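You operate a simulated robot arm through the tools that you are given. There is no shell and no other tool.

You run a simulated robot arm. Do the job below in one go: nothing can be reset, and whatever is moved stays where it is left.

Task
Shut the drain tap, pull the lock pin and bring the air up to 6 bar.
Fine: open the air valve too, but only after the tap is shut.
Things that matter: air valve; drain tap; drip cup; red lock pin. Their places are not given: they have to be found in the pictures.

It is judged by the outcome, as a careful person would: the job done as asked, and still so three seconds after it is handed in. It fails if anything else is knocked over, pushed out of place, dropped, spilled or broken.

Robot
A 6-joint arm with a two-finger gripper, fixed in place. Base frame: the origin is at the foot of the arm, x ahead of it, y to its left, z up. Readings come in mm, degrees, newtons and seconds.
With the tool pointing down near the work surface it reaches from about 300 to 720 mm from the base axis. Its first joint turns from -166.0 to 166.0 degrees. Payload 1.57 kg.
The tool frame sits at the grasp point between the pads (the TCP): z along the fingers, y along the line on which they close. The tips reach 21 mm beyond it. Largest opening 70 mm; the body of the gripper starts 50 mm behind the TCP.
Orientation is that of the tool frame in the base frame, as [roll, pitch, yaw] about the fixed x, y, z axes, in that order (R = Rz(yaw) Ry(pitch) Rx(roll)). With the fingers straight down and closing along the base's y, the tool's x points along the base's -x, its y along +y and its z along -z.

Tools
- The arm moves only by the tool jog_arm. Its argument "commands" is a list of rows, each an object (a shift or turn left out is 0, a gripper value left out holds the last) with "travel": the shift along the tool's x, y, z in mm, a list of three; "angular": the turn, a rotation vector about the tool's x, y, z in degrees, a list of three. In form: [{"travel": [tx, ty, tz], "angular": [ax, ay, az]}, ...]. A call has 1 to 20 rows; each row shifts and turns the commanded pose from where the row before left it, along the tool's axes as they then stand. "gripper" is the closure in counts, from 0 (fully open) to 255 (shut), set as the call begins (left out, the last holds). Rows are played at 5 a second. More than 50 mm and 8.6 degrees between two rows, or a gripper value outside its range, and nothing of the call is played. A pose out of reach is approached as far as the arm can. The call stops where the force on the tool passes 60 N (or 10 N more than at its start, if that is more) or the arm is blocked; 0.2 s more then pass. The fingers move at their own pace and stop on an object; they squeeze with about 30 N. The grip force told is the motor's: it shows also when the fingers shut on nothing. Time passes only in rows, and 0.2 s behind the last, so rows that do not move let the fingers close. It gives the time, the measured TCP pose, the force on the tool (base axes), the opening and the grip force at its end, in the units of the frame above (readings bear some noise), with the torque about the TCP (base axes, N m) and any sound that the robot's microphone picked up.
- Cameras (640 x 400 px; columns grow to the right, rows downward): "scene" is fixed at [399.2, -501.4, 1729.4]; the picture's right is [0.99, 0.17, 0.00], its down [0.16, -0.91, -0.38] and it looks along [-0.06, 0.37, -0.93] (base axes); focal length 314 px, centre (320, 200). "wrist" rides on the gripper at [79, 4, -81] in the tool frame; the picture's right is [-0.05, 1.00, 0.00], its down [-0.67, -0.04, -0.74] and it looks along [-0.74, -0.04, 0.67] (tool axes); focal length 256 px, centre (320, 200).
- snapshot(camera): a new picture of that camera. The clock stands still meanwhile.
- locate(camera, pixels): for up to 12 pixels [column, row] of the newest picture of that camera ("zoom" is the newest enlarged one), the place [x, y, z] in the base frame of the surface seen there, good to about 3 mm. The clock stands still meanwhile.
- zoom(camera, box): a new picture of the part [left, top, right, bottom] of that camera's present view, enlarged. The clock stands still meanwhile.
- job_done(): hands the job in; it is judged then, once.

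Open the gripper and draw the arm clear of the work before you hand the job in, unless the task says otherwise.

The tools are called after ">>>" as a command line: name --argument value ..., lists and objects as JSON in quotes. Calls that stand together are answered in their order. jog_arm: Moves the arm, as the interface text tells. Its arguments: {"type":"object","properties":{"commands":{"type":"array"},"gripper":{"type":"number"}},"required":["commands"]} The other tools are called the same way: snapshot (camera) takes a picture; locate (camera, pixels) gives the place of the surface under pixels of a picture; zoom (camera, box) takes an enlarged picture of a part of a camera's view; job_done () hands the job in.

At the start:

```text
time_s: 0.0
tool_pos: [227.4, -237.1, 1311.6]
tool_rot: [180.0, 0.0, 179.9]
wrist_force: [0.1, -0.5, 0.1]
wrist_torque: [0.03, 0.0, 0.02]
finger_gap: 70.0
gripper_force: 0.1
```

scene: 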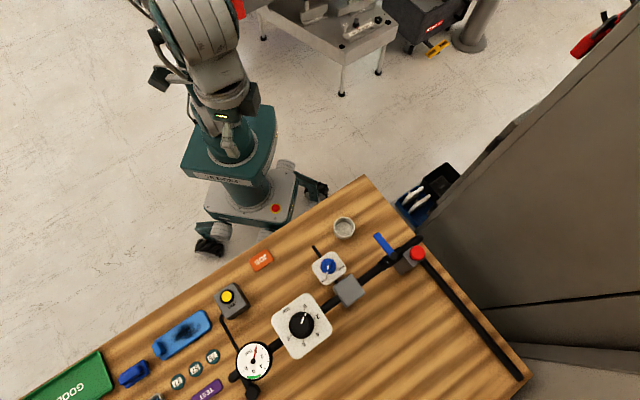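
wrist: 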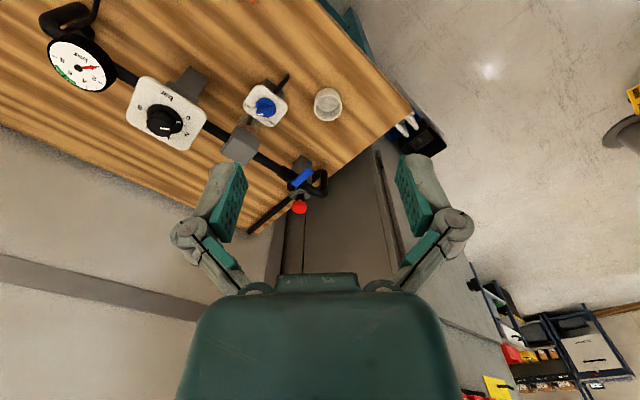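

The scene picture shows the bench with a gauge (253,361), a regulator dial (301,324), a blue knob on white plate (328,267), a cup (344,228), a blue lever (384,245) and a red thing (417,253). I zoom in to identify them.

>>> zoom --camera "scene" --box '[290, 200, 450, 300]'

>>> zoom --camera "scene" --box '[200, 270, 360, 400]'

>>> zoom --camera "wrist" --box '[200, 60, 360, 220]'

>>> zoom --camera "wrist" --box '[20, 0, 240, 170]'

```text
4.00 times, centred on (370, 250) of scene
```

zoom: 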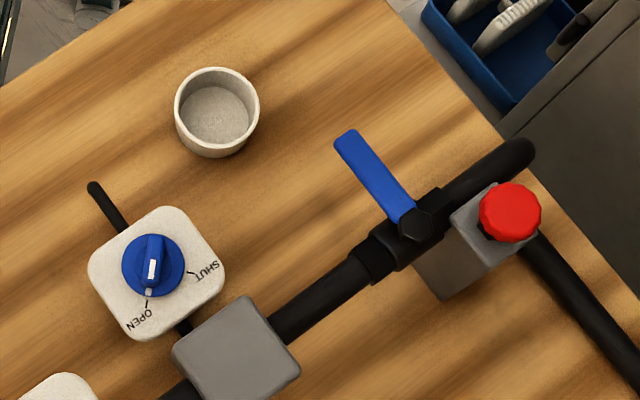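

```text
3.08 times, centred on (280, 335) of scene
```

zoom: 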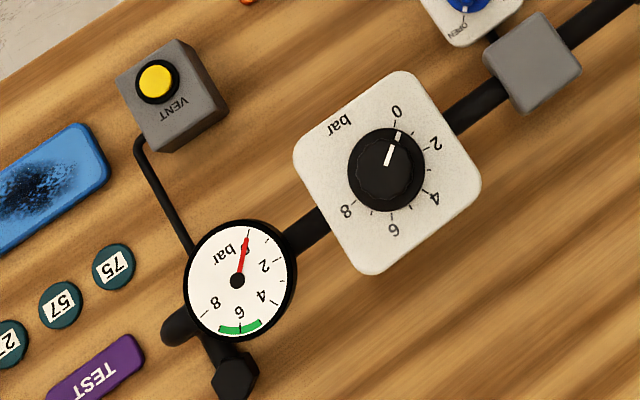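

```text
2.50 times, centred on (280, 140) of wrist
```

zoom: 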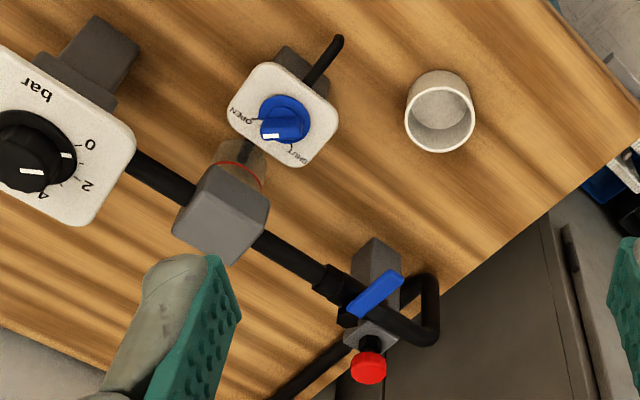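

```text
2.35 times, centred on (130, 85) of wrist
```

zoom: 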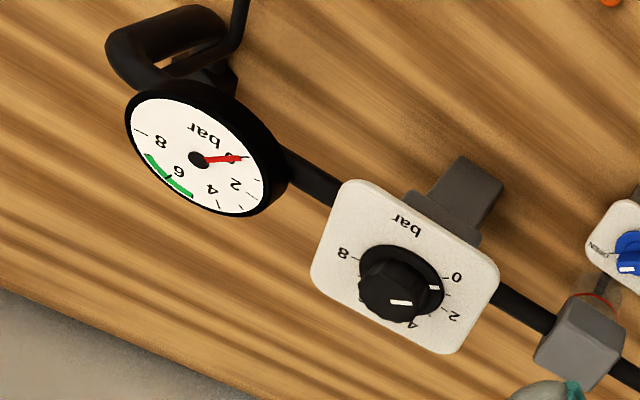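

The blue lever (air valve) sits at about (384,245), with the red pin on the block at (417,253); the blue OPEN/SHUT knob is the drain tap at (328,267). I ask for the places of these in the scene picture.

>>> locate --camera "scene" --pixels '[[328, 266], [328, 268], [313, 270], [342, 262], [344, 219], [344, 230], [378, 237], [391, 254], [394, 257], [417, 253], [410, 262], [347, 290]]'

>>> locate --camera "scene" --pixels '[[301, 324], [302, 320], [303, 313], [278, 325], [324, 330], [253, 361], [230, 296], [260, 260], [375, 215], [410, 237], [366, 270], [312, 248]]'

```text
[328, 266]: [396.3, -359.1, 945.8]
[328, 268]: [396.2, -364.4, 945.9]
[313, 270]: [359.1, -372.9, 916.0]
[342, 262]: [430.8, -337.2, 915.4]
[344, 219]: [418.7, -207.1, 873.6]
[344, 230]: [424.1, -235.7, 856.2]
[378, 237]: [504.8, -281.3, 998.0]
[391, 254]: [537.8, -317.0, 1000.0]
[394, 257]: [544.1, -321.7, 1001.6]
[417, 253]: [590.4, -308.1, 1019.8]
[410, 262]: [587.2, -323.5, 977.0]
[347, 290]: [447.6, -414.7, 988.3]
```

```text
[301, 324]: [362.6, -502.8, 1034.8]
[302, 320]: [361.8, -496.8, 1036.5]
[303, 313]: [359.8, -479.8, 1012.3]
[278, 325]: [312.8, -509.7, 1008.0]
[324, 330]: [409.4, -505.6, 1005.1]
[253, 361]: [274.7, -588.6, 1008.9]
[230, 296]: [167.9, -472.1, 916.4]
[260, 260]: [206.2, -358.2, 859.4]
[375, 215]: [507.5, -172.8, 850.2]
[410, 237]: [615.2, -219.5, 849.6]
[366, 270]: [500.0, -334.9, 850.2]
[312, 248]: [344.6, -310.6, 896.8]
```

The bench is at z≈850 and the panels stand 60–160 mm above it. I zoom tightly on the drain tap and measure its plate and knob points.

>>> zoom --camera "scene" --box '[304, 242, 354, 292]'

```text
8.00 times, centred on (329, 267) of scene
```

zoom: 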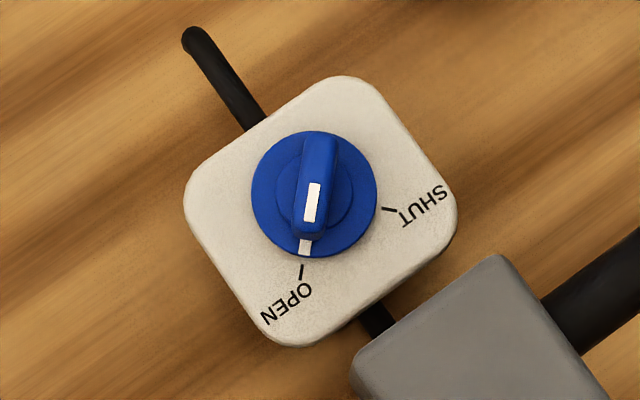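

The tap's ridge points to OPEN at (302,270); SHUT is at (388,210), a counter-clockwise turn seen from above. I measure the plate, the knob and both marks.

>>> locate --camera "zoom" --pixels '[[215, 195], [345, 95], [430, 220], [290, 325], [302, 272], [388, 210], [318, 145], [310, 200], [305, 228], [305, 247], [265, 195], [370, 200]]'

>>> locate --camera "zoom" --pixels '[[295, 185], [340, 185], [320, 137], [190, 35], [250, 110], [375, 320], [490, 270], [430, 310], [380, 360], [515, 350], [200, 225], [440, 250]]'

```text
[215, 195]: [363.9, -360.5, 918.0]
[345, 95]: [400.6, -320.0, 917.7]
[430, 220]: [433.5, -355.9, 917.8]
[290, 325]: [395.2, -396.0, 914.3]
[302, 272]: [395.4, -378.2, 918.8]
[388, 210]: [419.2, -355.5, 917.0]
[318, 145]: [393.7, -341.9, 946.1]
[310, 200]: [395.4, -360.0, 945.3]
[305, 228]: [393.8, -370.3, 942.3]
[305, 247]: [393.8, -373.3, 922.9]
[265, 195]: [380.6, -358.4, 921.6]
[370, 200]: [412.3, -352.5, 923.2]
```

```text
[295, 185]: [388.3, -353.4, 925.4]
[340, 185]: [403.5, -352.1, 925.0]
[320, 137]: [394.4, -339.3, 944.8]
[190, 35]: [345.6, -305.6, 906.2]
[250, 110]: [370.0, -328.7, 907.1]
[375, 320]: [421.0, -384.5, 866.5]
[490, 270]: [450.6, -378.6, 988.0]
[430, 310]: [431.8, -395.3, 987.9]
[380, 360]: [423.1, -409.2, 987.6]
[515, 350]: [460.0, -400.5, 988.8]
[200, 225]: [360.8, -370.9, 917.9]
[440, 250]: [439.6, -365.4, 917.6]
```

The tap's plate is level at z≈917 with ridge top 945 and axis near (397,-357). Now I zoom on the air valve lever and lock pin.

>>> zoom --camera "scene" --box '[366, 225, 431, 285]'

```text
6.67 times, centred on (398, 255) of scene
```

zoom: 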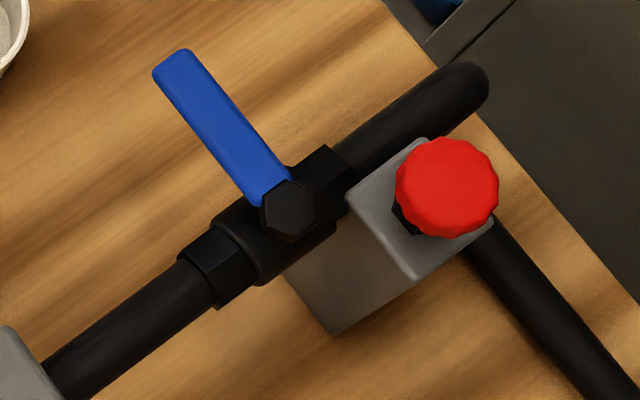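

>>> locate --camera "zoom" --pixels '[[180, 65], [165, 85], [205, 85], [225, 130], [262, 180], [290, 210], [445, 185], [410, 200], [490, 200], [445, 140], [445, 232], [405, 218]]'

>>> locate --camera "zoom" --pixels '[[360, 195], [400, 155], [415, 272], [480, 235], [385, 225], [320, 260], [200, 275], [120, 330], [460, 85], [400, 120], [530, 290], [320, 165]]'

>>> zoom --camera "wrist" --box '[270, 145, 345, 225]'

```text
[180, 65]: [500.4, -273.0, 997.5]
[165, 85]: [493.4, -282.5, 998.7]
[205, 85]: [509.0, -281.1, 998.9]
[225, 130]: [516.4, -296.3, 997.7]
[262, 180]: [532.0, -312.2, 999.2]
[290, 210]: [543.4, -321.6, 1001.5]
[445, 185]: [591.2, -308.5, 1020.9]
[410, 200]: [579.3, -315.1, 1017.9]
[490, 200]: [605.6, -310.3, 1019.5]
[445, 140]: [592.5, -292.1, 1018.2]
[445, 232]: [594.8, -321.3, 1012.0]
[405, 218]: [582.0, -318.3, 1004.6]
```

```text
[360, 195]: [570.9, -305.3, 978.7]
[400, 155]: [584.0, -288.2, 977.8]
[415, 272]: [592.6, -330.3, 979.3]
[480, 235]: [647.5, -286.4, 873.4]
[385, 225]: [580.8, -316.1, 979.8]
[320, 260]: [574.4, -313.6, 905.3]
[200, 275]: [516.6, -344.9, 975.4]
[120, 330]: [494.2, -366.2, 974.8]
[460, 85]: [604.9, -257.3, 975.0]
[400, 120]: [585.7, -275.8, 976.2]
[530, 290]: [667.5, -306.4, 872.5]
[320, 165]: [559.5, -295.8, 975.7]
```

```text
5.00 times, centred on (308, 185) of wrist
```

zoom: 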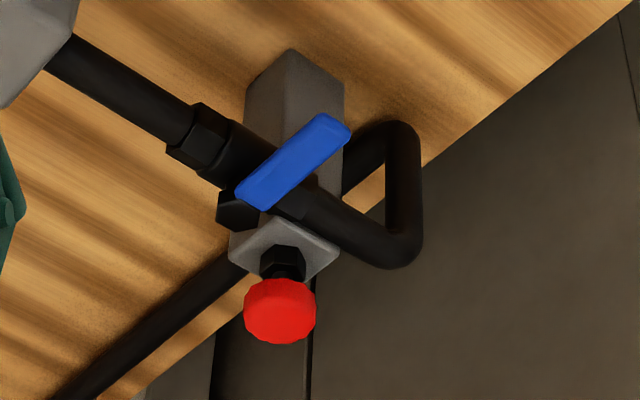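

The lever pivots near (543,-321) at z≈998, at right angles to the pipe; the pin's red knob is at (591,-308,1020) over a block topped at z≈978. Now I zoom on the regulator and gauge.

>>> zoom --camera "scene" --box '[266, 288, 338, 364]'

```text
5.26 times, centred on (302, 326) of scene
```

zoom: 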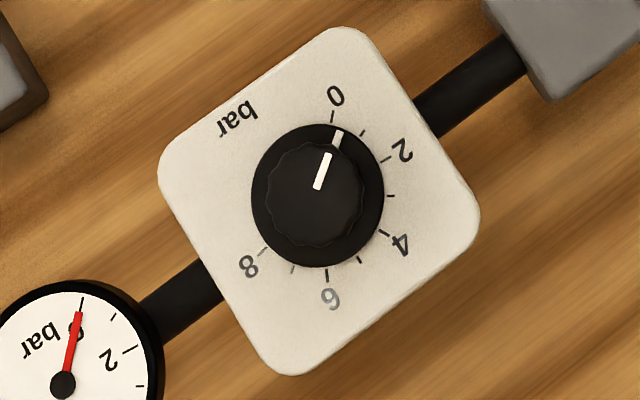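

The regulator's pointer sits a little past 0 at (337,140); ticks run clockwise 0→8 with 6 at (327,275). I measure the ticks, knob and pointer.

>>> locate --camera "zoom" --pixels '[[333, 116], [363, 132], [386, 158], [391, 195], [386, 235], [361, 260], [327, 274], [292, 270], [263, 252], [338, 137], [328, 157], [317, 187]]'

>>> locate --camera "zoom" --pixels '[[270, 195], [362, 195], [316, 146], [316, 240], [258, 190], [380, 190], [318, 262], [175, 165], [345, 40], [465, 215], [290, 360], [316, 195]]'

>>> zoom --camera "scene" --box '[228, 336, 278, 386]'

```text
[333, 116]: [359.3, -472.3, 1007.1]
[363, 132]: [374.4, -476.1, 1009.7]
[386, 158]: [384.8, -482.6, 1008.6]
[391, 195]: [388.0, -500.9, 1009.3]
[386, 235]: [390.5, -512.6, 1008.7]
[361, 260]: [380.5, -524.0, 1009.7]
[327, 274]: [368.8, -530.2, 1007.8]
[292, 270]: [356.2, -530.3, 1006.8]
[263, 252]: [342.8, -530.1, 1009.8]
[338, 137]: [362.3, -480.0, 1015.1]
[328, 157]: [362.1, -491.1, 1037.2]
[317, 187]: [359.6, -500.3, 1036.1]
```

```text
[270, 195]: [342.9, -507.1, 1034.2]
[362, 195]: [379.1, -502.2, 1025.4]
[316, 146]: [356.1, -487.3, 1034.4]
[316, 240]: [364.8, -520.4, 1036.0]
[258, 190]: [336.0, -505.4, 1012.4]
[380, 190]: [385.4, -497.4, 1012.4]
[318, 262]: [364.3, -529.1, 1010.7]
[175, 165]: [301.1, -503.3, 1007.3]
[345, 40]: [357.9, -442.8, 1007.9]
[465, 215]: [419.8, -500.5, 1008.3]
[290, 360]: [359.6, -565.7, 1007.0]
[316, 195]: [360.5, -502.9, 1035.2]
```

```text
8.00 times, centred on (253, 361) of scene
```

zoom: 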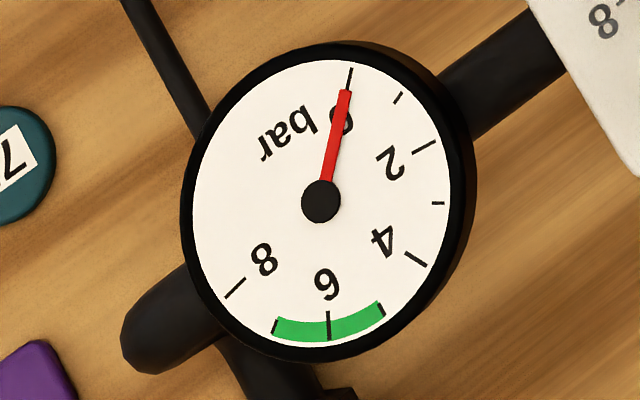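

All panels lie level: regulator knob axis near (360.5,-503), 0 at +93° and 6 at about -70°; the gauge reads 0. I start with the tap: move above it and turn the tool 90° so the fingers close across the ridge.

>>> jog_arm --commands '[{"travel": [-34, -24, 30]}, {"travel": [-34, -24, 30]}, {"travel": [-34, -24, 30]}, {"travel": [-34, -24, 30]}, {"travel": [-33.6, -23.9, 30]}, {"angular": [0, 0, 8.18]}, {"angular": [0, 0, 8.18]}, {"angular": [0, 0, 8.18]}, {"angular": [0, 0, 8.18]}, {"angular": [0, 0, 8.18]}, {"angular": [0, 0, 8.18]}, {"angular": [0, 0, 8.18]}, {"angular": [0, 0, 8.18]}, {"angular": [0, 0, 8.18]}, {"angular": [0, 0, 8.18]}, {"angular": [0, 0, 8.18]}]' --gripper 0

```text
refused: row 1 steps farther than a row can; nothing moved
```

The rows were slightly over 50 mm each; I shorten the descent per row and repeat.

>>> jog_arm --commands '[{"travel": [-34, -24, 20]}, {"travel": [-34, -24, 20]}, {"travel": [-34, -24, 20]}, {"travel": [-34, -24, 20]}, {"travel": [-33.6, -23.9, 20]}, {"travel": [0, 0, 40]}, {"angular": [0, 0, 8.18]}, {"angular": [0, 0, 8.18]}, {"angular": [0, 0, 8.18]}, {"angular": [0, 0, 8.18]}, {"angular": [0, 0, 8.18]}, {"angular": [0, 0, 8.18]}, {"angular": [0, 0, 8.18]}, {"angular": [0, 0, 8.18]}, {"angular": [0, 0, 8.18]}, {"angular": [0, 0, 8.18]}, {"angular": [0, 0, 8.18]}]' --gripper 0

```text
time_s: 3.6
tool_pos: [396.9, -358.1, 1169.9]
tool_rot: [180.0, 0.0, 89.9]
wrist_force: [0.5, -0.5, -0.1]
wrist_torque: [-0.03, 0.01, -0.02]
finger_gap: 70.2
gripper_force: 0.0
```

The tool is at (396.9,-358.1,1169.9) over the tap with yaw 90°. I look with both cameras before going down.

>>> snapshot --camera "wrist"

>>> snapshot --camera "scene"

```text
taken
```

wrist: 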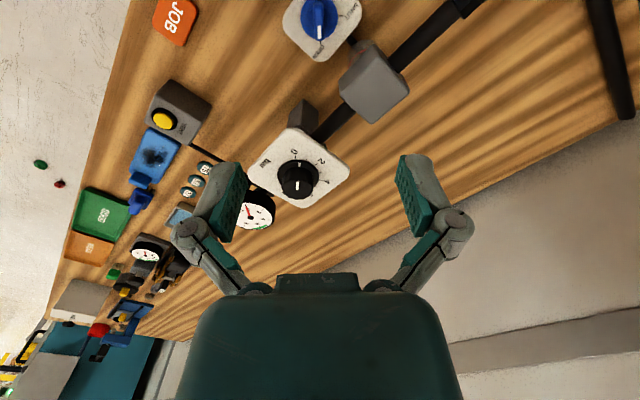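

```text
taken
```

scene: 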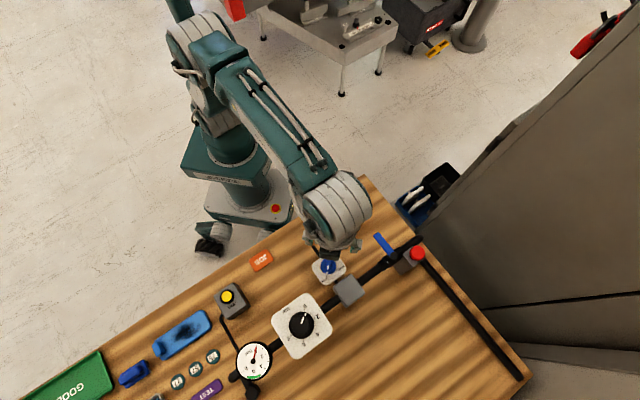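

The view is clear. I go down 160 mm to stay ~30 mm above the ridge and check the alignment.

>>> jog_arm --commands '[{"travel": [0, 0, 40]}, {"travel": [0, 0, 40]}, {"travel": [0, 0, 40]}, {"travel": [0, 0, 30]}, {"travel": [0, 0, 15]}]' --gripper 100

>>> snapshot --camera "wrist"

```text
time_s: 4.8
tool_pos: [395.8, -358.4, 1004.1]
tool_rot: [180.0, 0.1, 90.0]
wrist_force: [-0.9, -0.4, -0.5]
wrist_torque: [-0.03, -0.02, -0.02]
finger_gap: 42.3
gripper_force: 0.1
```

```text
taken
```

wrist: 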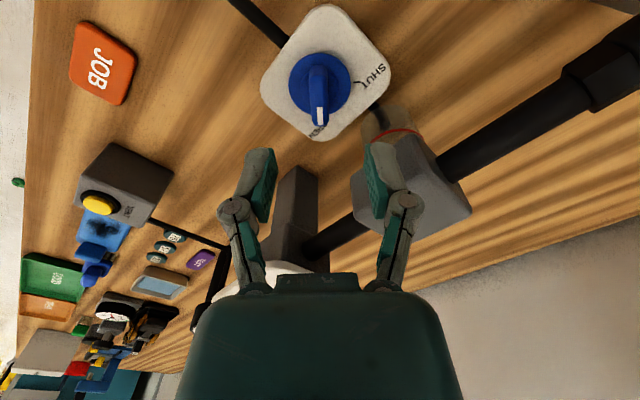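

The knob (319,83) lies midway between the fingers (260 and 378). I measure the ridge in this closer view.

>>> zoom --camera "wrist" --box '[255, 20, 395, 150]'

```text
3.08 times, centred on (325, 85) of wrist
```

zoom: 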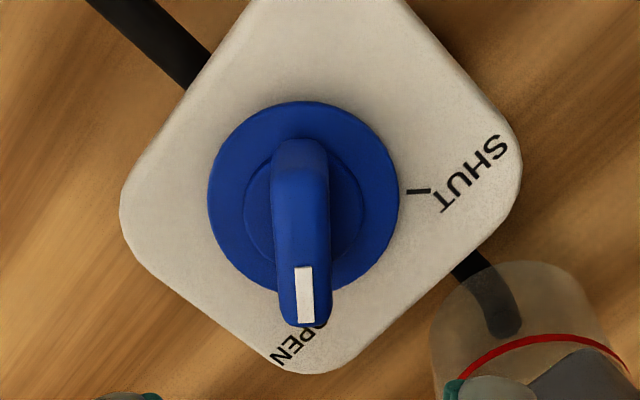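

>>> locate --camera "zoom" --pixels '[[213, 200], [395, 200], [303, 105], [300, 150], [300, 200], [305, 265], [305, 320], [280, 230], [325, 230], [418, 191], [250, 215], [360, 210]]'

```text
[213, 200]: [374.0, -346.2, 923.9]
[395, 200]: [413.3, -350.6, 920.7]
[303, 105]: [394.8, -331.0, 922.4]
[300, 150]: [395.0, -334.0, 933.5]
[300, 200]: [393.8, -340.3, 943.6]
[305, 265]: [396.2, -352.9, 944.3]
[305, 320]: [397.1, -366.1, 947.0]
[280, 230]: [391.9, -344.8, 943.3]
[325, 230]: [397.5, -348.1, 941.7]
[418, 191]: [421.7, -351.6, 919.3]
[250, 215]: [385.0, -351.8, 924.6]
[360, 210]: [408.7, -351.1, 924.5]
```

The tap axis comes out near (395.5,-354.5). I shift 4 mm in +y and go down to z≈948 so the pads flank the ridge without touching the disc.

>>> jog_arm --commands '[{"travel": [4, 0, 0]}, {"travel": [0, 0, 25]}, {"travel": [0, 0, 20]}, {"travel": [0, 0, 11]}]' --gripper 100

```text
time_s: 5.8
tool_pos: [397.4, -353.5, 948.3]
tool_rot: [180.0, 0.1, 90.1]
wrist_force: [0.5, 0.1, -0.6]
wrist_torque: [0.01, 0.02, -0.03]
finger_gap: 42.6
gripper_force: 0.0
```

No contact force and position as planned. I close the fingers on the ridge.

>>> jog_arm --commands '[{"travel": [0, 0, 0]}, {"travel": [0, 0, 0]}, {"travel": [0, 0, 0]}]' --gripper 255

>>> snapshot --camera "wrist"

```text
time_s: 6.6
tool_pos: [395.2, -354.6, 949.7]
tool_rot: [-179.9, 0.0, 89.9]
wrist_force: [-5.8, -0.8, 7.9]
wrist_torque: [0.29, 0.09, 0.05]
finger_gap: 11.2
gripper_force: 32.0
```

```text
taken
```

wrist: 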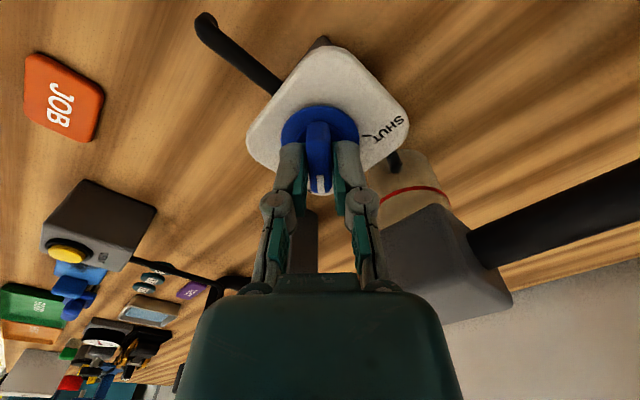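

The fingers hold the ridge (gap 11.2) with a slight upward push, so I lift 2 mm and shift 1 mm, then turn counter-clockwise (negative about tool z) by about 40° as a first part.

>>> jog_arm --commands '[{"travel": [0, -1, -2]}, {"angular": [0, 0, -8]}, {"angular": [0, 0, -8]}, {"angular": [0, 0, -8]}, {"angular": [0, 0, -8]}, {"angular": [0, 0, -8]}]' --gripper 255

>>> snapshot --camera "wrist"

```text
time_s: 8.0
tool_pos: [396.8, -353.9, 950.6]
tool_rot: [180.0, -0.3, 130.1]
wrist_force: [9.6, -0.1, -24.6]
wrist_torque: [0.09, -0.08, -0.02]
finger_gap: 11.2
gripper_force: 32.8
```

```text
taken
```

wrist: 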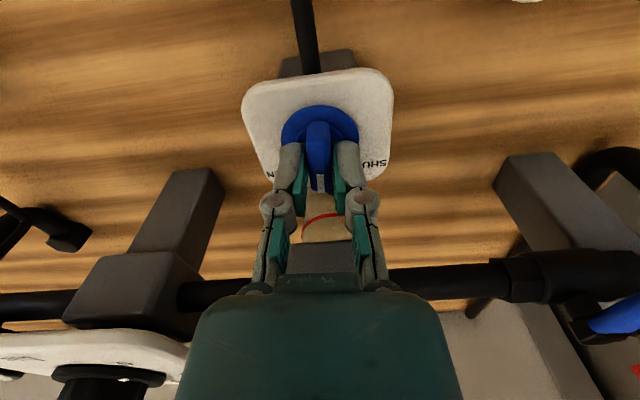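

The knob turns with the grip (about 40° so far), though there is a 25 N pull downward on the tool; I lower 1.5 mm and continue 40° more.

>>> jog_arm --commands '[{"travel": [0, 0, 1.5]}, {"angular": [0, 0, -8]}, {"angular": [0, 0, -8]}, {"angular": [0, 0, -8]}, {"angular": [0, 0, -8]}, {"angular": [0, 0, -8]}]' --gripper 255

>>> snapshot --camera "wrist"

```text
time_s: 9.4
tool_pos: [395.3, -353.1, 952.2]
tool_rot: [-179.9, 0.1, 170.2]
wrist_force: [11.7, 4.7, 2.0]
wrist_torque: [0.16, 0.11, 0.01]
finger_gap: 11.2
gripper_force: 31.9
```

```text
taken
```

wrist: 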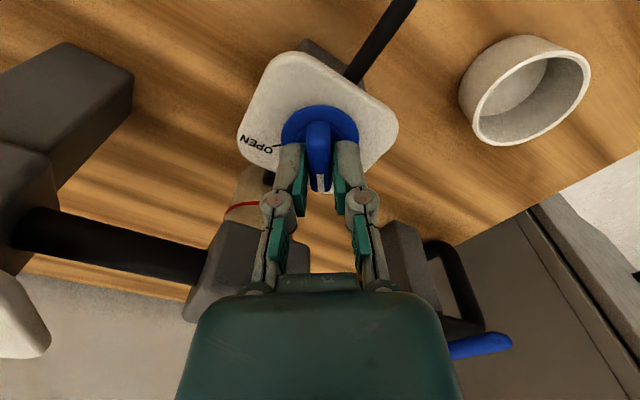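

It has turned 80° with nearly no torque. I continue in smaller turns, watching the torque about z for a stop.

>>> jog_arm --commands '[{"angular": [0, 0, -5]}, {"angular": [0, 0, -4]}]' --gripper 255

>>> zoom --camera "wrist" --box '[220, 30, 420, 230]'

```text
time_s: 10.0
tool_pos: [396.2, -352.9, 951.5]
tool_rot: [-180.0, 0.1, 179.0]
wrist_force: [14.7, 3.7, 4.6]
wrist_torque: [0.09, -0.68, 0.01]
finger_gap: 11.0
gripper_force: 32.2
```

```text
2.00 times, centred on (320, 130) of wrist
```

zoom: 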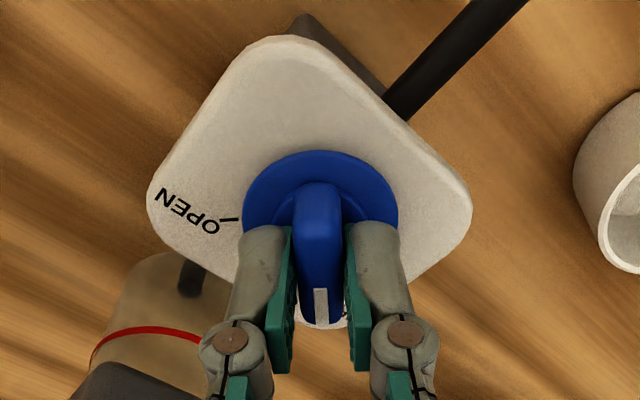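

Turned 89° in all, still no end stop felt (torque z ≈ 0). I turn 4° more to find the stop.

>>> jog_arm --commands '[{"angular": [0, 0, -2]}, {"angular": [0, 0, -2]}]' --gripper 255

```text
time_s: 10.6
tool_pos: [396.7, -353.2, 951.0]
tool_rot: [-179.9, 0.0, -177.1]
wrist_force: [17.4, 4.2, 7.4]
wrist_torque: [0.02, -0.79, -0.58]
finger_gap: 11.6
gripper_force: 31.4
```

Torque about z jumped to -0.58 N·m: the tap has reached its shut stop. I open the fingers and rise, then check.

>>> jog_arm --commands '[{"angular": [0, 0, 1.5]}]' --gripper 255

>>> jog_arm --commands '[{"travel": [0, 0, 0]}, {"travel": [0, 0, 0]}, {"travel": [0, 0, -20]}, {"travel": [0, 0, -30]}, {"travel": [0, 0, -40]}, {"travel": [0, 0, -40]}]' --gripper 100

>>> snapshot --camera "wrist"

>>> zoom --camera "scene" --box '[304, 242, 354, 292]'

```text
time_s: 11.0
tool_pos: [396.2, -353.5, 951.0]
tool_rot: [-179.9, 0.1, -178.6]
wrist_force: [16.0, 2.2, 13.1]
wrist_torque: [0.11, -0.4, -0.44]
finger_gap: 11.2
gripper_force: 32.1
```

```text
time_s: 12.4
tool_pos: [396.8, -352.6, 1080.4]
tool_rot: [179.9, -0.2, -178.5]
wrist_force: [0.5, -0.8, -0.1]
wrist_torque: [-0.01, -0.01, 0.0]
finger_gap: 42.4
gripper_force: 0.1
```

```text
taken
```

wrist: 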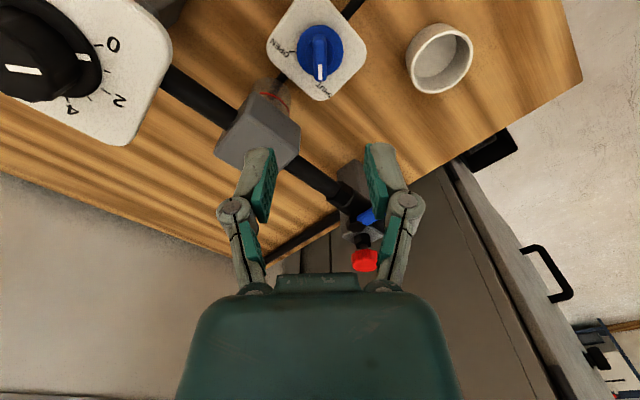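

```text
8.00 times, centred on (329, 267) of scene
```

zoom: 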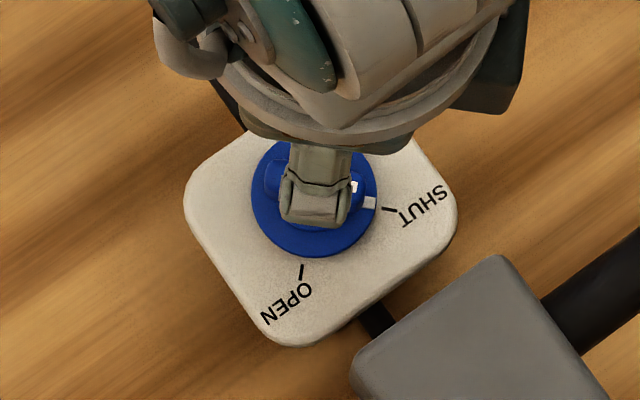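

The pointer mark at (368,202) now lines up with SHUT. Next I go over the red pin knob (591,-308), at z≈1100, to look at it closely.

>>> jog_arm --commands '[{"angular": [0, 0, 1.5], "travel": [0, 0, -20]}, {"travel": [-39, 9, 0]}, {"travel": [-39, 9, 0]}, {"travel": [-39, 9, 0]}, {"travel": [-39, 9, 0]}, {"travel": [-38, 9, 0]}]' --gripper 60

>>> snapshot --camera "wrist"

```text
time_s: 13.8
tool_pos: [590.7, -308.4, 1099.3]
tool_rot: [180.0, 0.1, 179.9]
wrist_force: [0.1, -0.2, 1.3]
wrist_torque: [0.03, -0.02, -0.02]
finger_gap: 53.4
gripper_force: 0.1
```

```text
taken
```

wrist: 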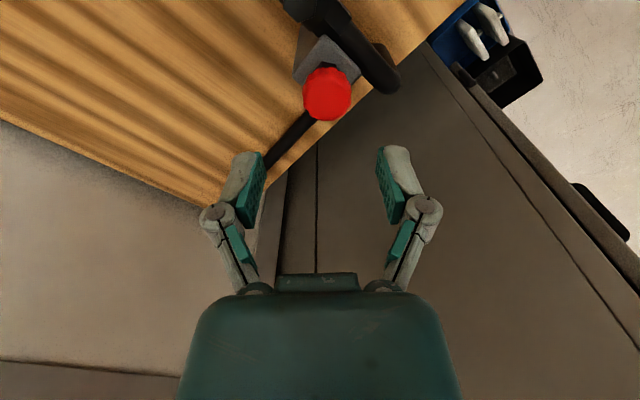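

The red knob shows at (327,94), slightly right of the finger midline (319). I zoom and measure it.

>>> zoom --camera "wrist" --box '[265, 0, 405, 130]'

```text
3.08 times, centred on (335, 65) of wrist
```

zoom: 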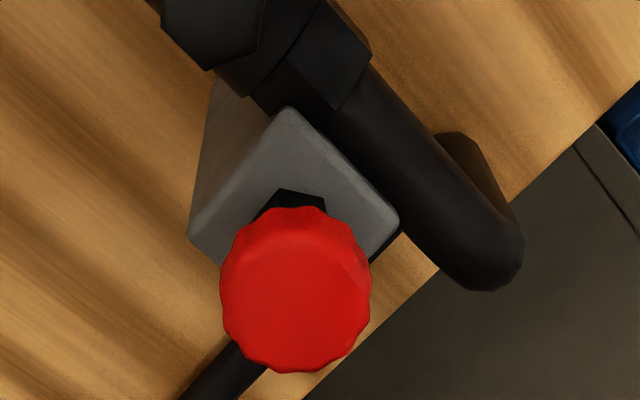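

>>> locate --camera "zoom" --pixels '[[295, 290], [225, 285], [367, 285], [297, 215], [297, 362], [280, 205], [300, 190], [290, 125], [210, 230], [385, 220], [225, 350], [340, 255]]'

```text
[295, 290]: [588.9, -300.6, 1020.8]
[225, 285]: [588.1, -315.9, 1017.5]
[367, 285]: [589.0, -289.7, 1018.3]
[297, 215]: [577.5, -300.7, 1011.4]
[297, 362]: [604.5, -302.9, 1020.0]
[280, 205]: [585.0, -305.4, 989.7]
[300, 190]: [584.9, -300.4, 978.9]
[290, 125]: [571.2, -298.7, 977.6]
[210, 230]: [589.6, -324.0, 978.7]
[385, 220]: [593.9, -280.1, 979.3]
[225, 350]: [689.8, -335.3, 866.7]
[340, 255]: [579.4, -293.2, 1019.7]
```

The knob centre averages (591,-304.5), radius ≈14 mm, z 1006–1020. I shift 4 mm in +y and descend to z≈1012 with the fingers open 53 mm.

>>> jog_arm --commands '[{"travel": [0, 4, 0]}, {"travel": [0, 0, 30]}, {"travel": [0, 0, 30]}, {"travel": [0, 0, 17]}, {"travel": [0, 0, 10]}]' --gripper 60

>>> snapshot --camera "wrist"

>>> zoom --camera "scene" --box '[366, 215, 446, 285]'

```text
time_s: 15.0
tool_pos: [590.1, -305.0, 1012.4]
tool_rot: [180.0, 0.1, -180.0]
wrist_force: [-0.2, 0.5, 0.3]
wrist_torque: [0.04, 0.01, -0.02]
finger_gap: 53.5
gripper_force: 0.1
```

```text
taken
```

wrist: 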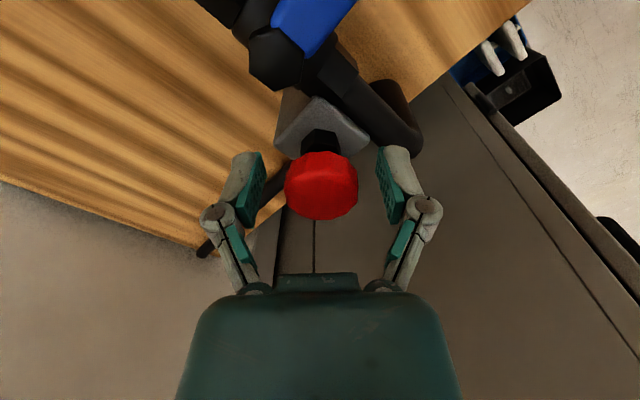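

```text
5.71 times, centred on (406, 250) of scene
```

zoom: 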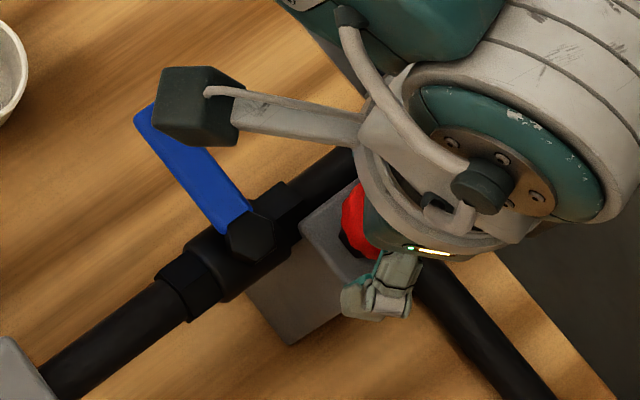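

The knob sits between the fingers (centre 320,185). I close on it.

>>> jog_arm --commands '[{"travel": [0, 0, 0]}, {"travel": [0, 0, 0]}, {"travel": [0, 0, 0]}]' --gripper 255

```text
time_s: 15.8
tool_pos: [591.3, -306.0, 1013.9]
tool_rot: [-180.0, 0.0, 179.9]
wrist_force: [-0.2, 1.7, 7.0]
wrist_torque: [0.07, -0.17, -0.01]
finger_gap: 32.0
gripper_force: 32.2
```

The fingers hold the knob (gap 32, 32 N). I pull straight up in small steps and watch the force and pose.

>>> jog_arm --commands '[{"travel": [0, 0, -2]}, {"travel": [0, 0, -2]}, {"travel": [0, 0, -2]}]' --gripper 255

>>> snapshot --camera "wrist"

```text
time_s: 16.6
tool_pos: [590.5, -303.6, 1018.8]
tool_rot: [179.9, -0.1, -179.9]
wrist_force: [5.1, 2.5, -2.4]
wrist_torque: [0.11, 0.87, 0.0]
finger_gap: 31.9
gripper_force: 32.2
```

```text
taken
```

wrist: 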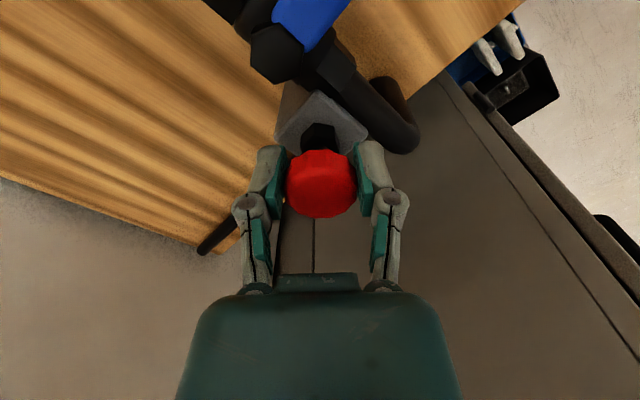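

The knob stays in the same place between the fingers (320,183), so it's rising with little force. I keep pulling in small steps.

>>> jog_arm --commands '[{"travel": [0, 0, -2]}, {"travel": [0, 0, -2]}, {"travel": [0, 0, -2]}, {"travel": [0, 0, -2]}]' --gripper 255

>>> snapshot --camera "wrist"

```text
time_s: 17.6
tool_pos: [589.8, -303.8, 1026.9]
tool_rot: [179.8, -0.1, 179.9]
wrist_force: [2.9, 4.3, -9.1]
wrist_torque: [-0.03, -0.92, -0.03]
finger_gap: 31.9
gripper_force: 31.9
```

```text
taken
```

wrist: 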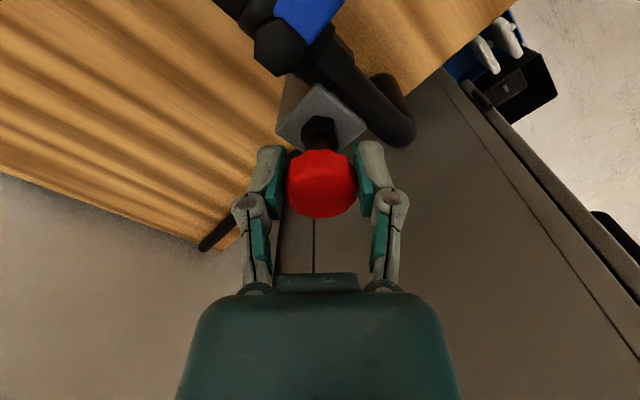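

It has risen about 14 mm with only ~9 N. I continue.

>>> jog_arm --commands '[{"travel": [0, 0, -2]}, {"travel": [0, 0, -2]}, {"travel": [0, 0, -2]}, {"travel": [0, 0, -2]}]' --gripper 255

>>> zoom --camera "wrist" --box '[240, 60, 400, 240]'

```text
time_s: 18.6
tool_pos: [590.4, -305.6, 1033.3]
tool_rot: [179.9, -0.3, 180.0]
wrist_force: [-1.3, 8.4, -30.7]
wrist_torque: [0.09, 0.19, 0.06]
finger_gap: 32.4
gripper_force: 31.6
```

```text
2.22 times, centred on (320, 150) of wrist
```

zoom: 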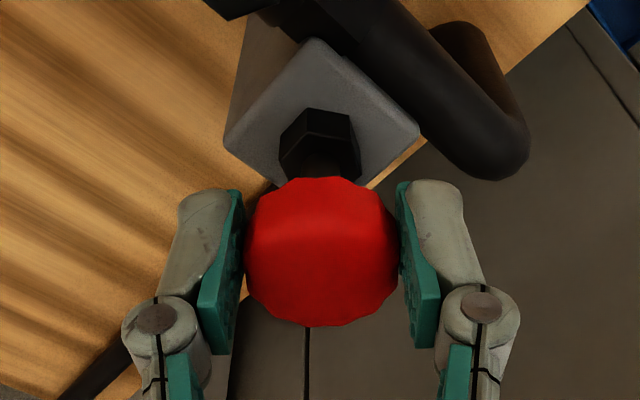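

The pull now shows 31 N at about 20 mm of lift — perhaps the end of its travel. I look from the scene camera before going further.

>>> zoom --camera "scene" --box '[386, 225, 446, 275]'

>>> jog_arm --commands '[{"travel": [0, 0, 0]}]' --gripper 255

```text
8.00 times, centred on (416, 250) of scene
```

zoom: 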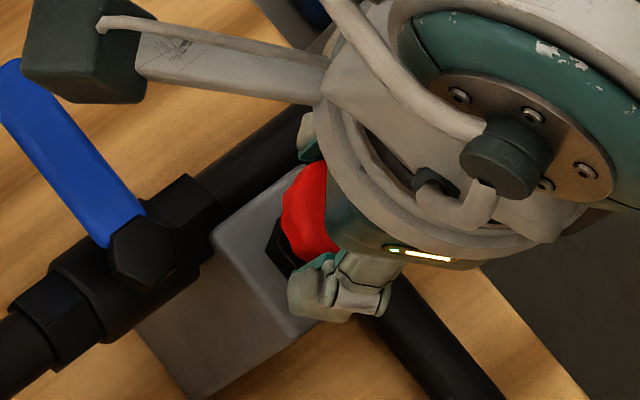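

```text
time_s: 19.0
tool_pos: [590.3, -305.2, 1032.2]
tool_rot: [179.9, -0.3, 180.0]
wrist_force: [-2.4, 9.1, -29.6]
wrist_torque: [0.01, 0.32, 0.06]
finger_gap: 32.3
gripper_force: 31.9
```

The 30 N pull is steady. I pull 1 mm further to tell a stop from friction.

>>> jog_arm --commands '[{"travel": [0, 0, -1]}, {"travel": [0, 0, 0]}]' --gripper 255

>>> zoom --camera "wrist" --box '[240, 60, 400, 240]'

```text
time_s: 19.6
tool_pos: [589.6, -304.2, 1033.4]
tool_rot: [179.9, -0.3, 179.9]
wrist_force: [-1.8, 9.5, -32.1]
wrist_torque: [0.05, 0.1, 0.0]
finger_gap: 32.4
gripper_force: 32.3
```

```text
2.22 times, centred on (320, 150) of wrist
```

zoom: 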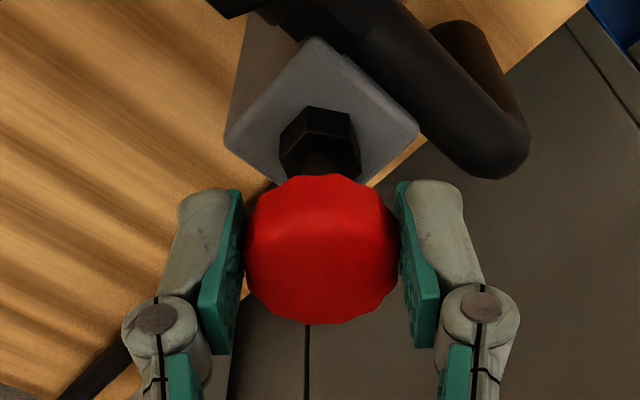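

The knob hardly moved under more force, so it's at its end stop. I ease back 2 mm to see whether a spring is pulling on it.

>>> jog_arm --commands '[{"travel": [0, 0, 2]}, {"travel": [0, 0, 0]}]' --gripper 255

```text
time_s: 20.2
tool_pos: [590.4, -305.2, 1033.8]
tool_rot: [-180.0, 0.0, -180.0]
wrist_force: [-2.6, 8.9, -23.1]
wrist_torque: [0.05, 0.76, 0.1]
finger_gap: 32.6
gripper_force: 31.5
```

The force fell only to 23 N while the pose did not change, as the arm is compliant. I ease another 3 mm.

>>> jog_arm --commands '[{"travel": [0, 0, 1.5]}, {"travel": [0, 0, 1.5]}, {"travel": [0, 0, 0]}]' --gripper 255

>>> zoom --camera "wrist" --box '[240, 60, 400, 240]'

```text
time_s: 21.0
tool_pos: [590.8, -305.3, 1032.6]
tool_rot: [-179.7, 0.2, -179.9]
wrist_force: [-0.9, 5.3, 3.0]
wrist_torque: [-0.17, -0.29, 0.09]
finger_gap: 32.4
gripper_force: 32.2
```

```text
2.22 times, centred on (320, 150) of wrist
```

zoom: 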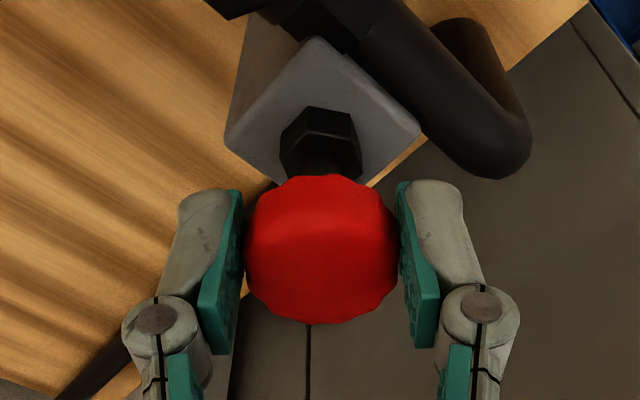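

Force is now near zero with the knob in the same raised place, so it stays where pulled. I open the fingers and rise to see whether it remains up.

>>> jog_arm --commands '[{"travel": [0, 0, 0]}, {"travel": [0, 0, 0]}, {"travel": [0, 0, 0]}]' --gripper 60

>>> zoom --camera "wrist" --box '[240, 60, 400, 240]'

```text
time_s: 21.8
tool_pos: [590.2, -305.8, 1030.7]
tool_rot: [-180.0, 0.0, 180.0]
wrist_force: [0.0, 0.6, -0.8]
wrist_torque: [-0.02, -0.04, -0.03]
finger_gap: 53.5
gripper_force: 0.2
```

```text
2.22 times, centred on (320, 150) of wrist
```

zoom: 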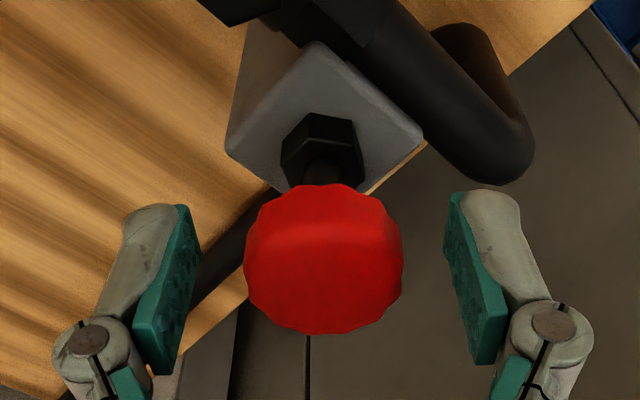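

The knob seems to stay up after release. I rise 70 mm and measure its top height.

>>> jog_arm --commands '[{"travel": [0, 0, -15]}, {"travel": [0, 0, -25]}, {"travel": [0, 0, -30]}]' --gripper 60

>>> zoom --camera "wrist" --box '[255, 0, 405, 150]'

```text
time_s: 22.6
tool_pos: [589.8, -304.7, 1100.6]
tool_rot: [180.0, -0.1, -180.0]
wrist_force: [0.2, 0.6, 0.7]
wrist_torque: [0.0, 0.0, 0.05]
finger_gap: 53.8
gripper_force: 0.1
```

```text
2.67 times, centred on (330, 75) of wrist
```

zoom: 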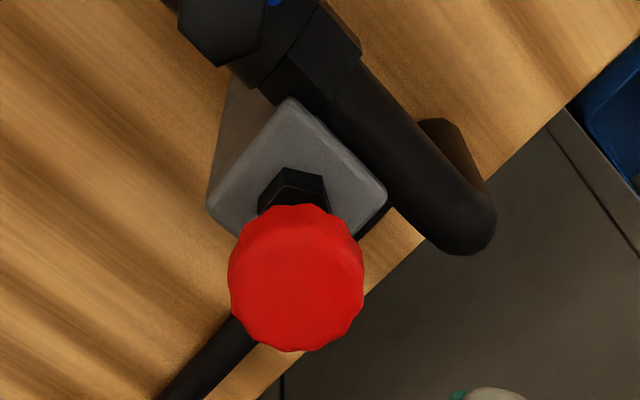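

>>> locate --camera "zoom" --pixels '[[295, 280], [240, 280], [355, 280], [296, 340], [296, 225], [290, 190], [290, 180], [292, 110]]'

>>> snapshot --camera "wrist"

```text
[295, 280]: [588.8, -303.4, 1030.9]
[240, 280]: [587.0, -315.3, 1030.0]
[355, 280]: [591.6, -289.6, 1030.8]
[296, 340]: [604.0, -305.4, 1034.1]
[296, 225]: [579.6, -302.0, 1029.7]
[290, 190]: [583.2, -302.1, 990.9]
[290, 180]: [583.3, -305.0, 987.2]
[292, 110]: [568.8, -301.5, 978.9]
```

```text
taken
```

wrist: 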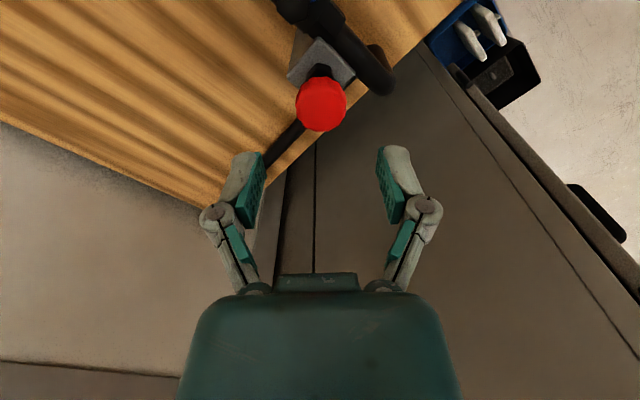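

The red knob's top is now at z≈1031, about 11 mm higher than before, and it holds. Next I back off 60 mm towards the arm to look at the lever and valve from the wrist.

>>> jog_arm --commands '[{"travel": [30, 5, 0]}, {"travel": [40, 5, 0]}, {"travel": [0, 0, 0]}, {"travel": [0, 0, 0]}, {"travel": [0, 0, 0]}]' --gripper 255

>>> snapshot --camera "wrist"

>>> zoom --camera "scene" --box '[366, 215, 446, 285]'

```text
time_s: 23.8
tool_pos: [519.7, -294.7, 1101.7]
tool_rot: [180.0, -0.1, 180.0]
wrist_force: [0.2, -0.1, 0.2]
wrist_torque: [0.0, 0.01, -0.01]
finger_gap: 0.2
gripper_force: 28.7
```

```text
taken
```

wrist: 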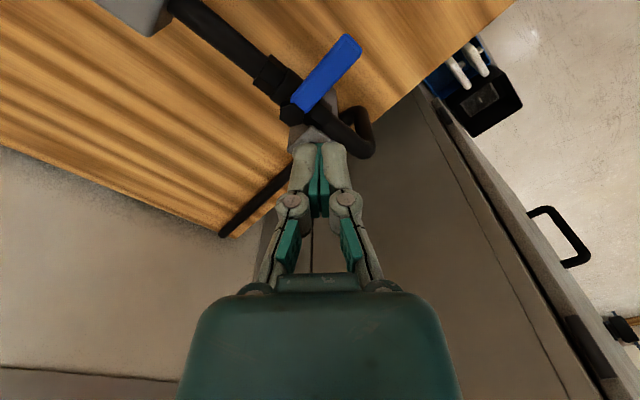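

```text
5.71 times, centred on (406, 250) of scene
```

zoom: 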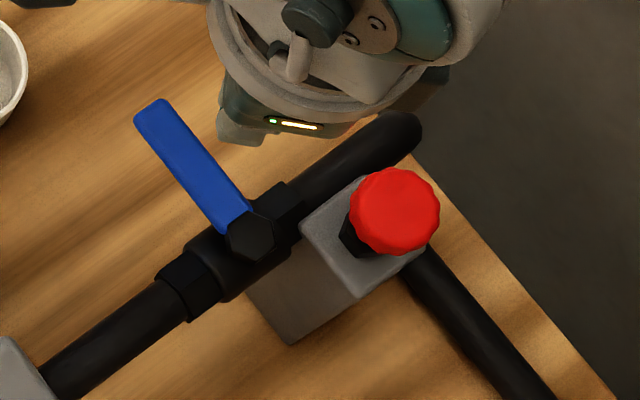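

The pin remains raised. I zoom in on the lever (325,75) and measure it.

>>> zoom --camera "wrist" --box '[240, 20, 390, 160]'

```text
2.86 times, centred on (315, 90) of wrist
```

zoom: 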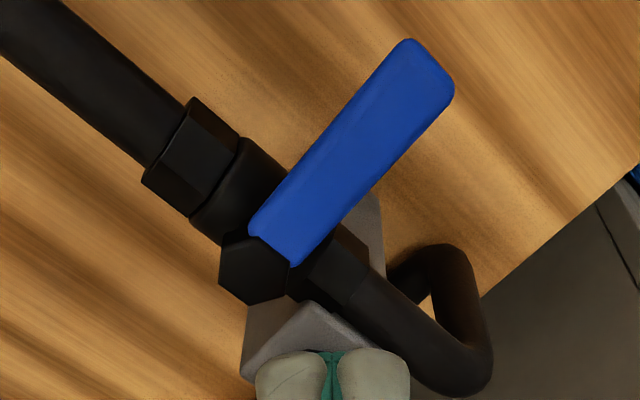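

>>> locate --camera "zoom" --pixels '[[410, 45], [448, 90], [345, 120], [385, 165], [260, 225], [290, 255], [250, 270], [270, 160], [340, 265], [190, 165], [130, 110], [400, 310]]'

```text
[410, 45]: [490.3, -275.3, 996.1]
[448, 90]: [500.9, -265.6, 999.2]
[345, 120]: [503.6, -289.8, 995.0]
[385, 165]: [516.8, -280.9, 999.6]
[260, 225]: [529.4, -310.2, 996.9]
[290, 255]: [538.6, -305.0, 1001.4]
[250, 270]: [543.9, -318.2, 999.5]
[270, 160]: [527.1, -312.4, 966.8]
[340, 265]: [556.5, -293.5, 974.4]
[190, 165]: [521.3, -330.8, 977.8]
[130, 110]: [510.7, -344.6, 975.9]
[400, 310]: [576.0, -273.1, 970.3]
```

The lever runs from the pivot (543.7,-319.5) to its tip near (494,-269), 15 mm wide, top z≈998. I go beside it on its left side at radius ~52, with closed fingers turned 45° so their flat side can push it along the pipe.

>>> jog_arm --commands '[{"travel": [31.7, -6.6, 0]}, {"angular": [0, 0, -7.4]}, {"angular": [0, 0, -7.4]}, {"angular": [0, 0, -7.4]}, {"angular": [0, 0, -7.4]}, {"angular": [0, 0, -7.4]}, {"angular": [0, 0, -7.5]}, {"travel": [0, 0, 40]}]' --gripper 255

>>> snapshot --camera "wrist"

>>> zoom --camera "scene" --box '[336, 205, 436, 295]'

```text
time_s: 25.6
tool_pos: [488.8, -303.0, 1060.7]
tool_rot: [180.0, 0.0, -135.4]
wrist_force: [-0.6, -0.3, -0.6]
wrist_torque: [0.0, -0.03, -0.01]
finger_gap: 0.0
gripper_force: 28.8
```

```text
taken
```

wrist: 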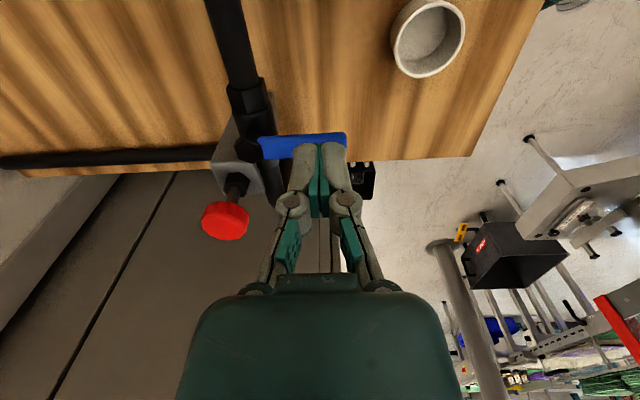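

```text
4.44 times, centred on (386, 250) of scene
```

zoom: 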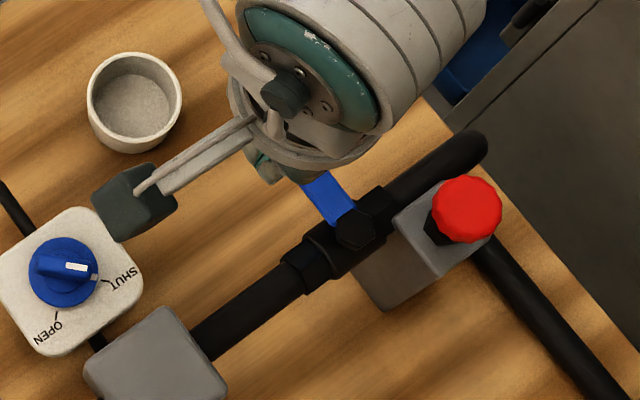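

The fingers are on the lever's left side. I go down to z≈1006 (tips ~985, above pipe top 975).

>>> jog_arm --commands '[{"travel": [0, 0, 25]}, {"travel": [0, 0, 20]}, {"travel": [0, 0, 10]}]' --gripper 255

>>> snapshot --camera "wrist"

```text
time_s: 26.4
tool_pos: [487.4, -302.6, 1006.7]
tool_rot: [180.0, 0.0, -135.6]
wrist_force: [-0.5, -0.1, -0.2]
wrist_torque: [0.01, 0.01, 0.01]
finger_gap: 0.0
gripper_force: 28.5
```

```text
taken
```

wrist: 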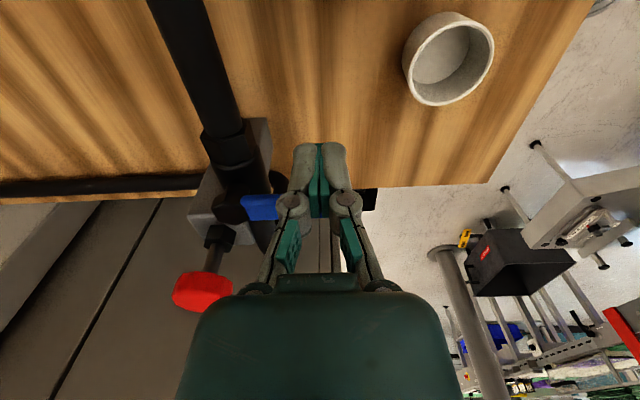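

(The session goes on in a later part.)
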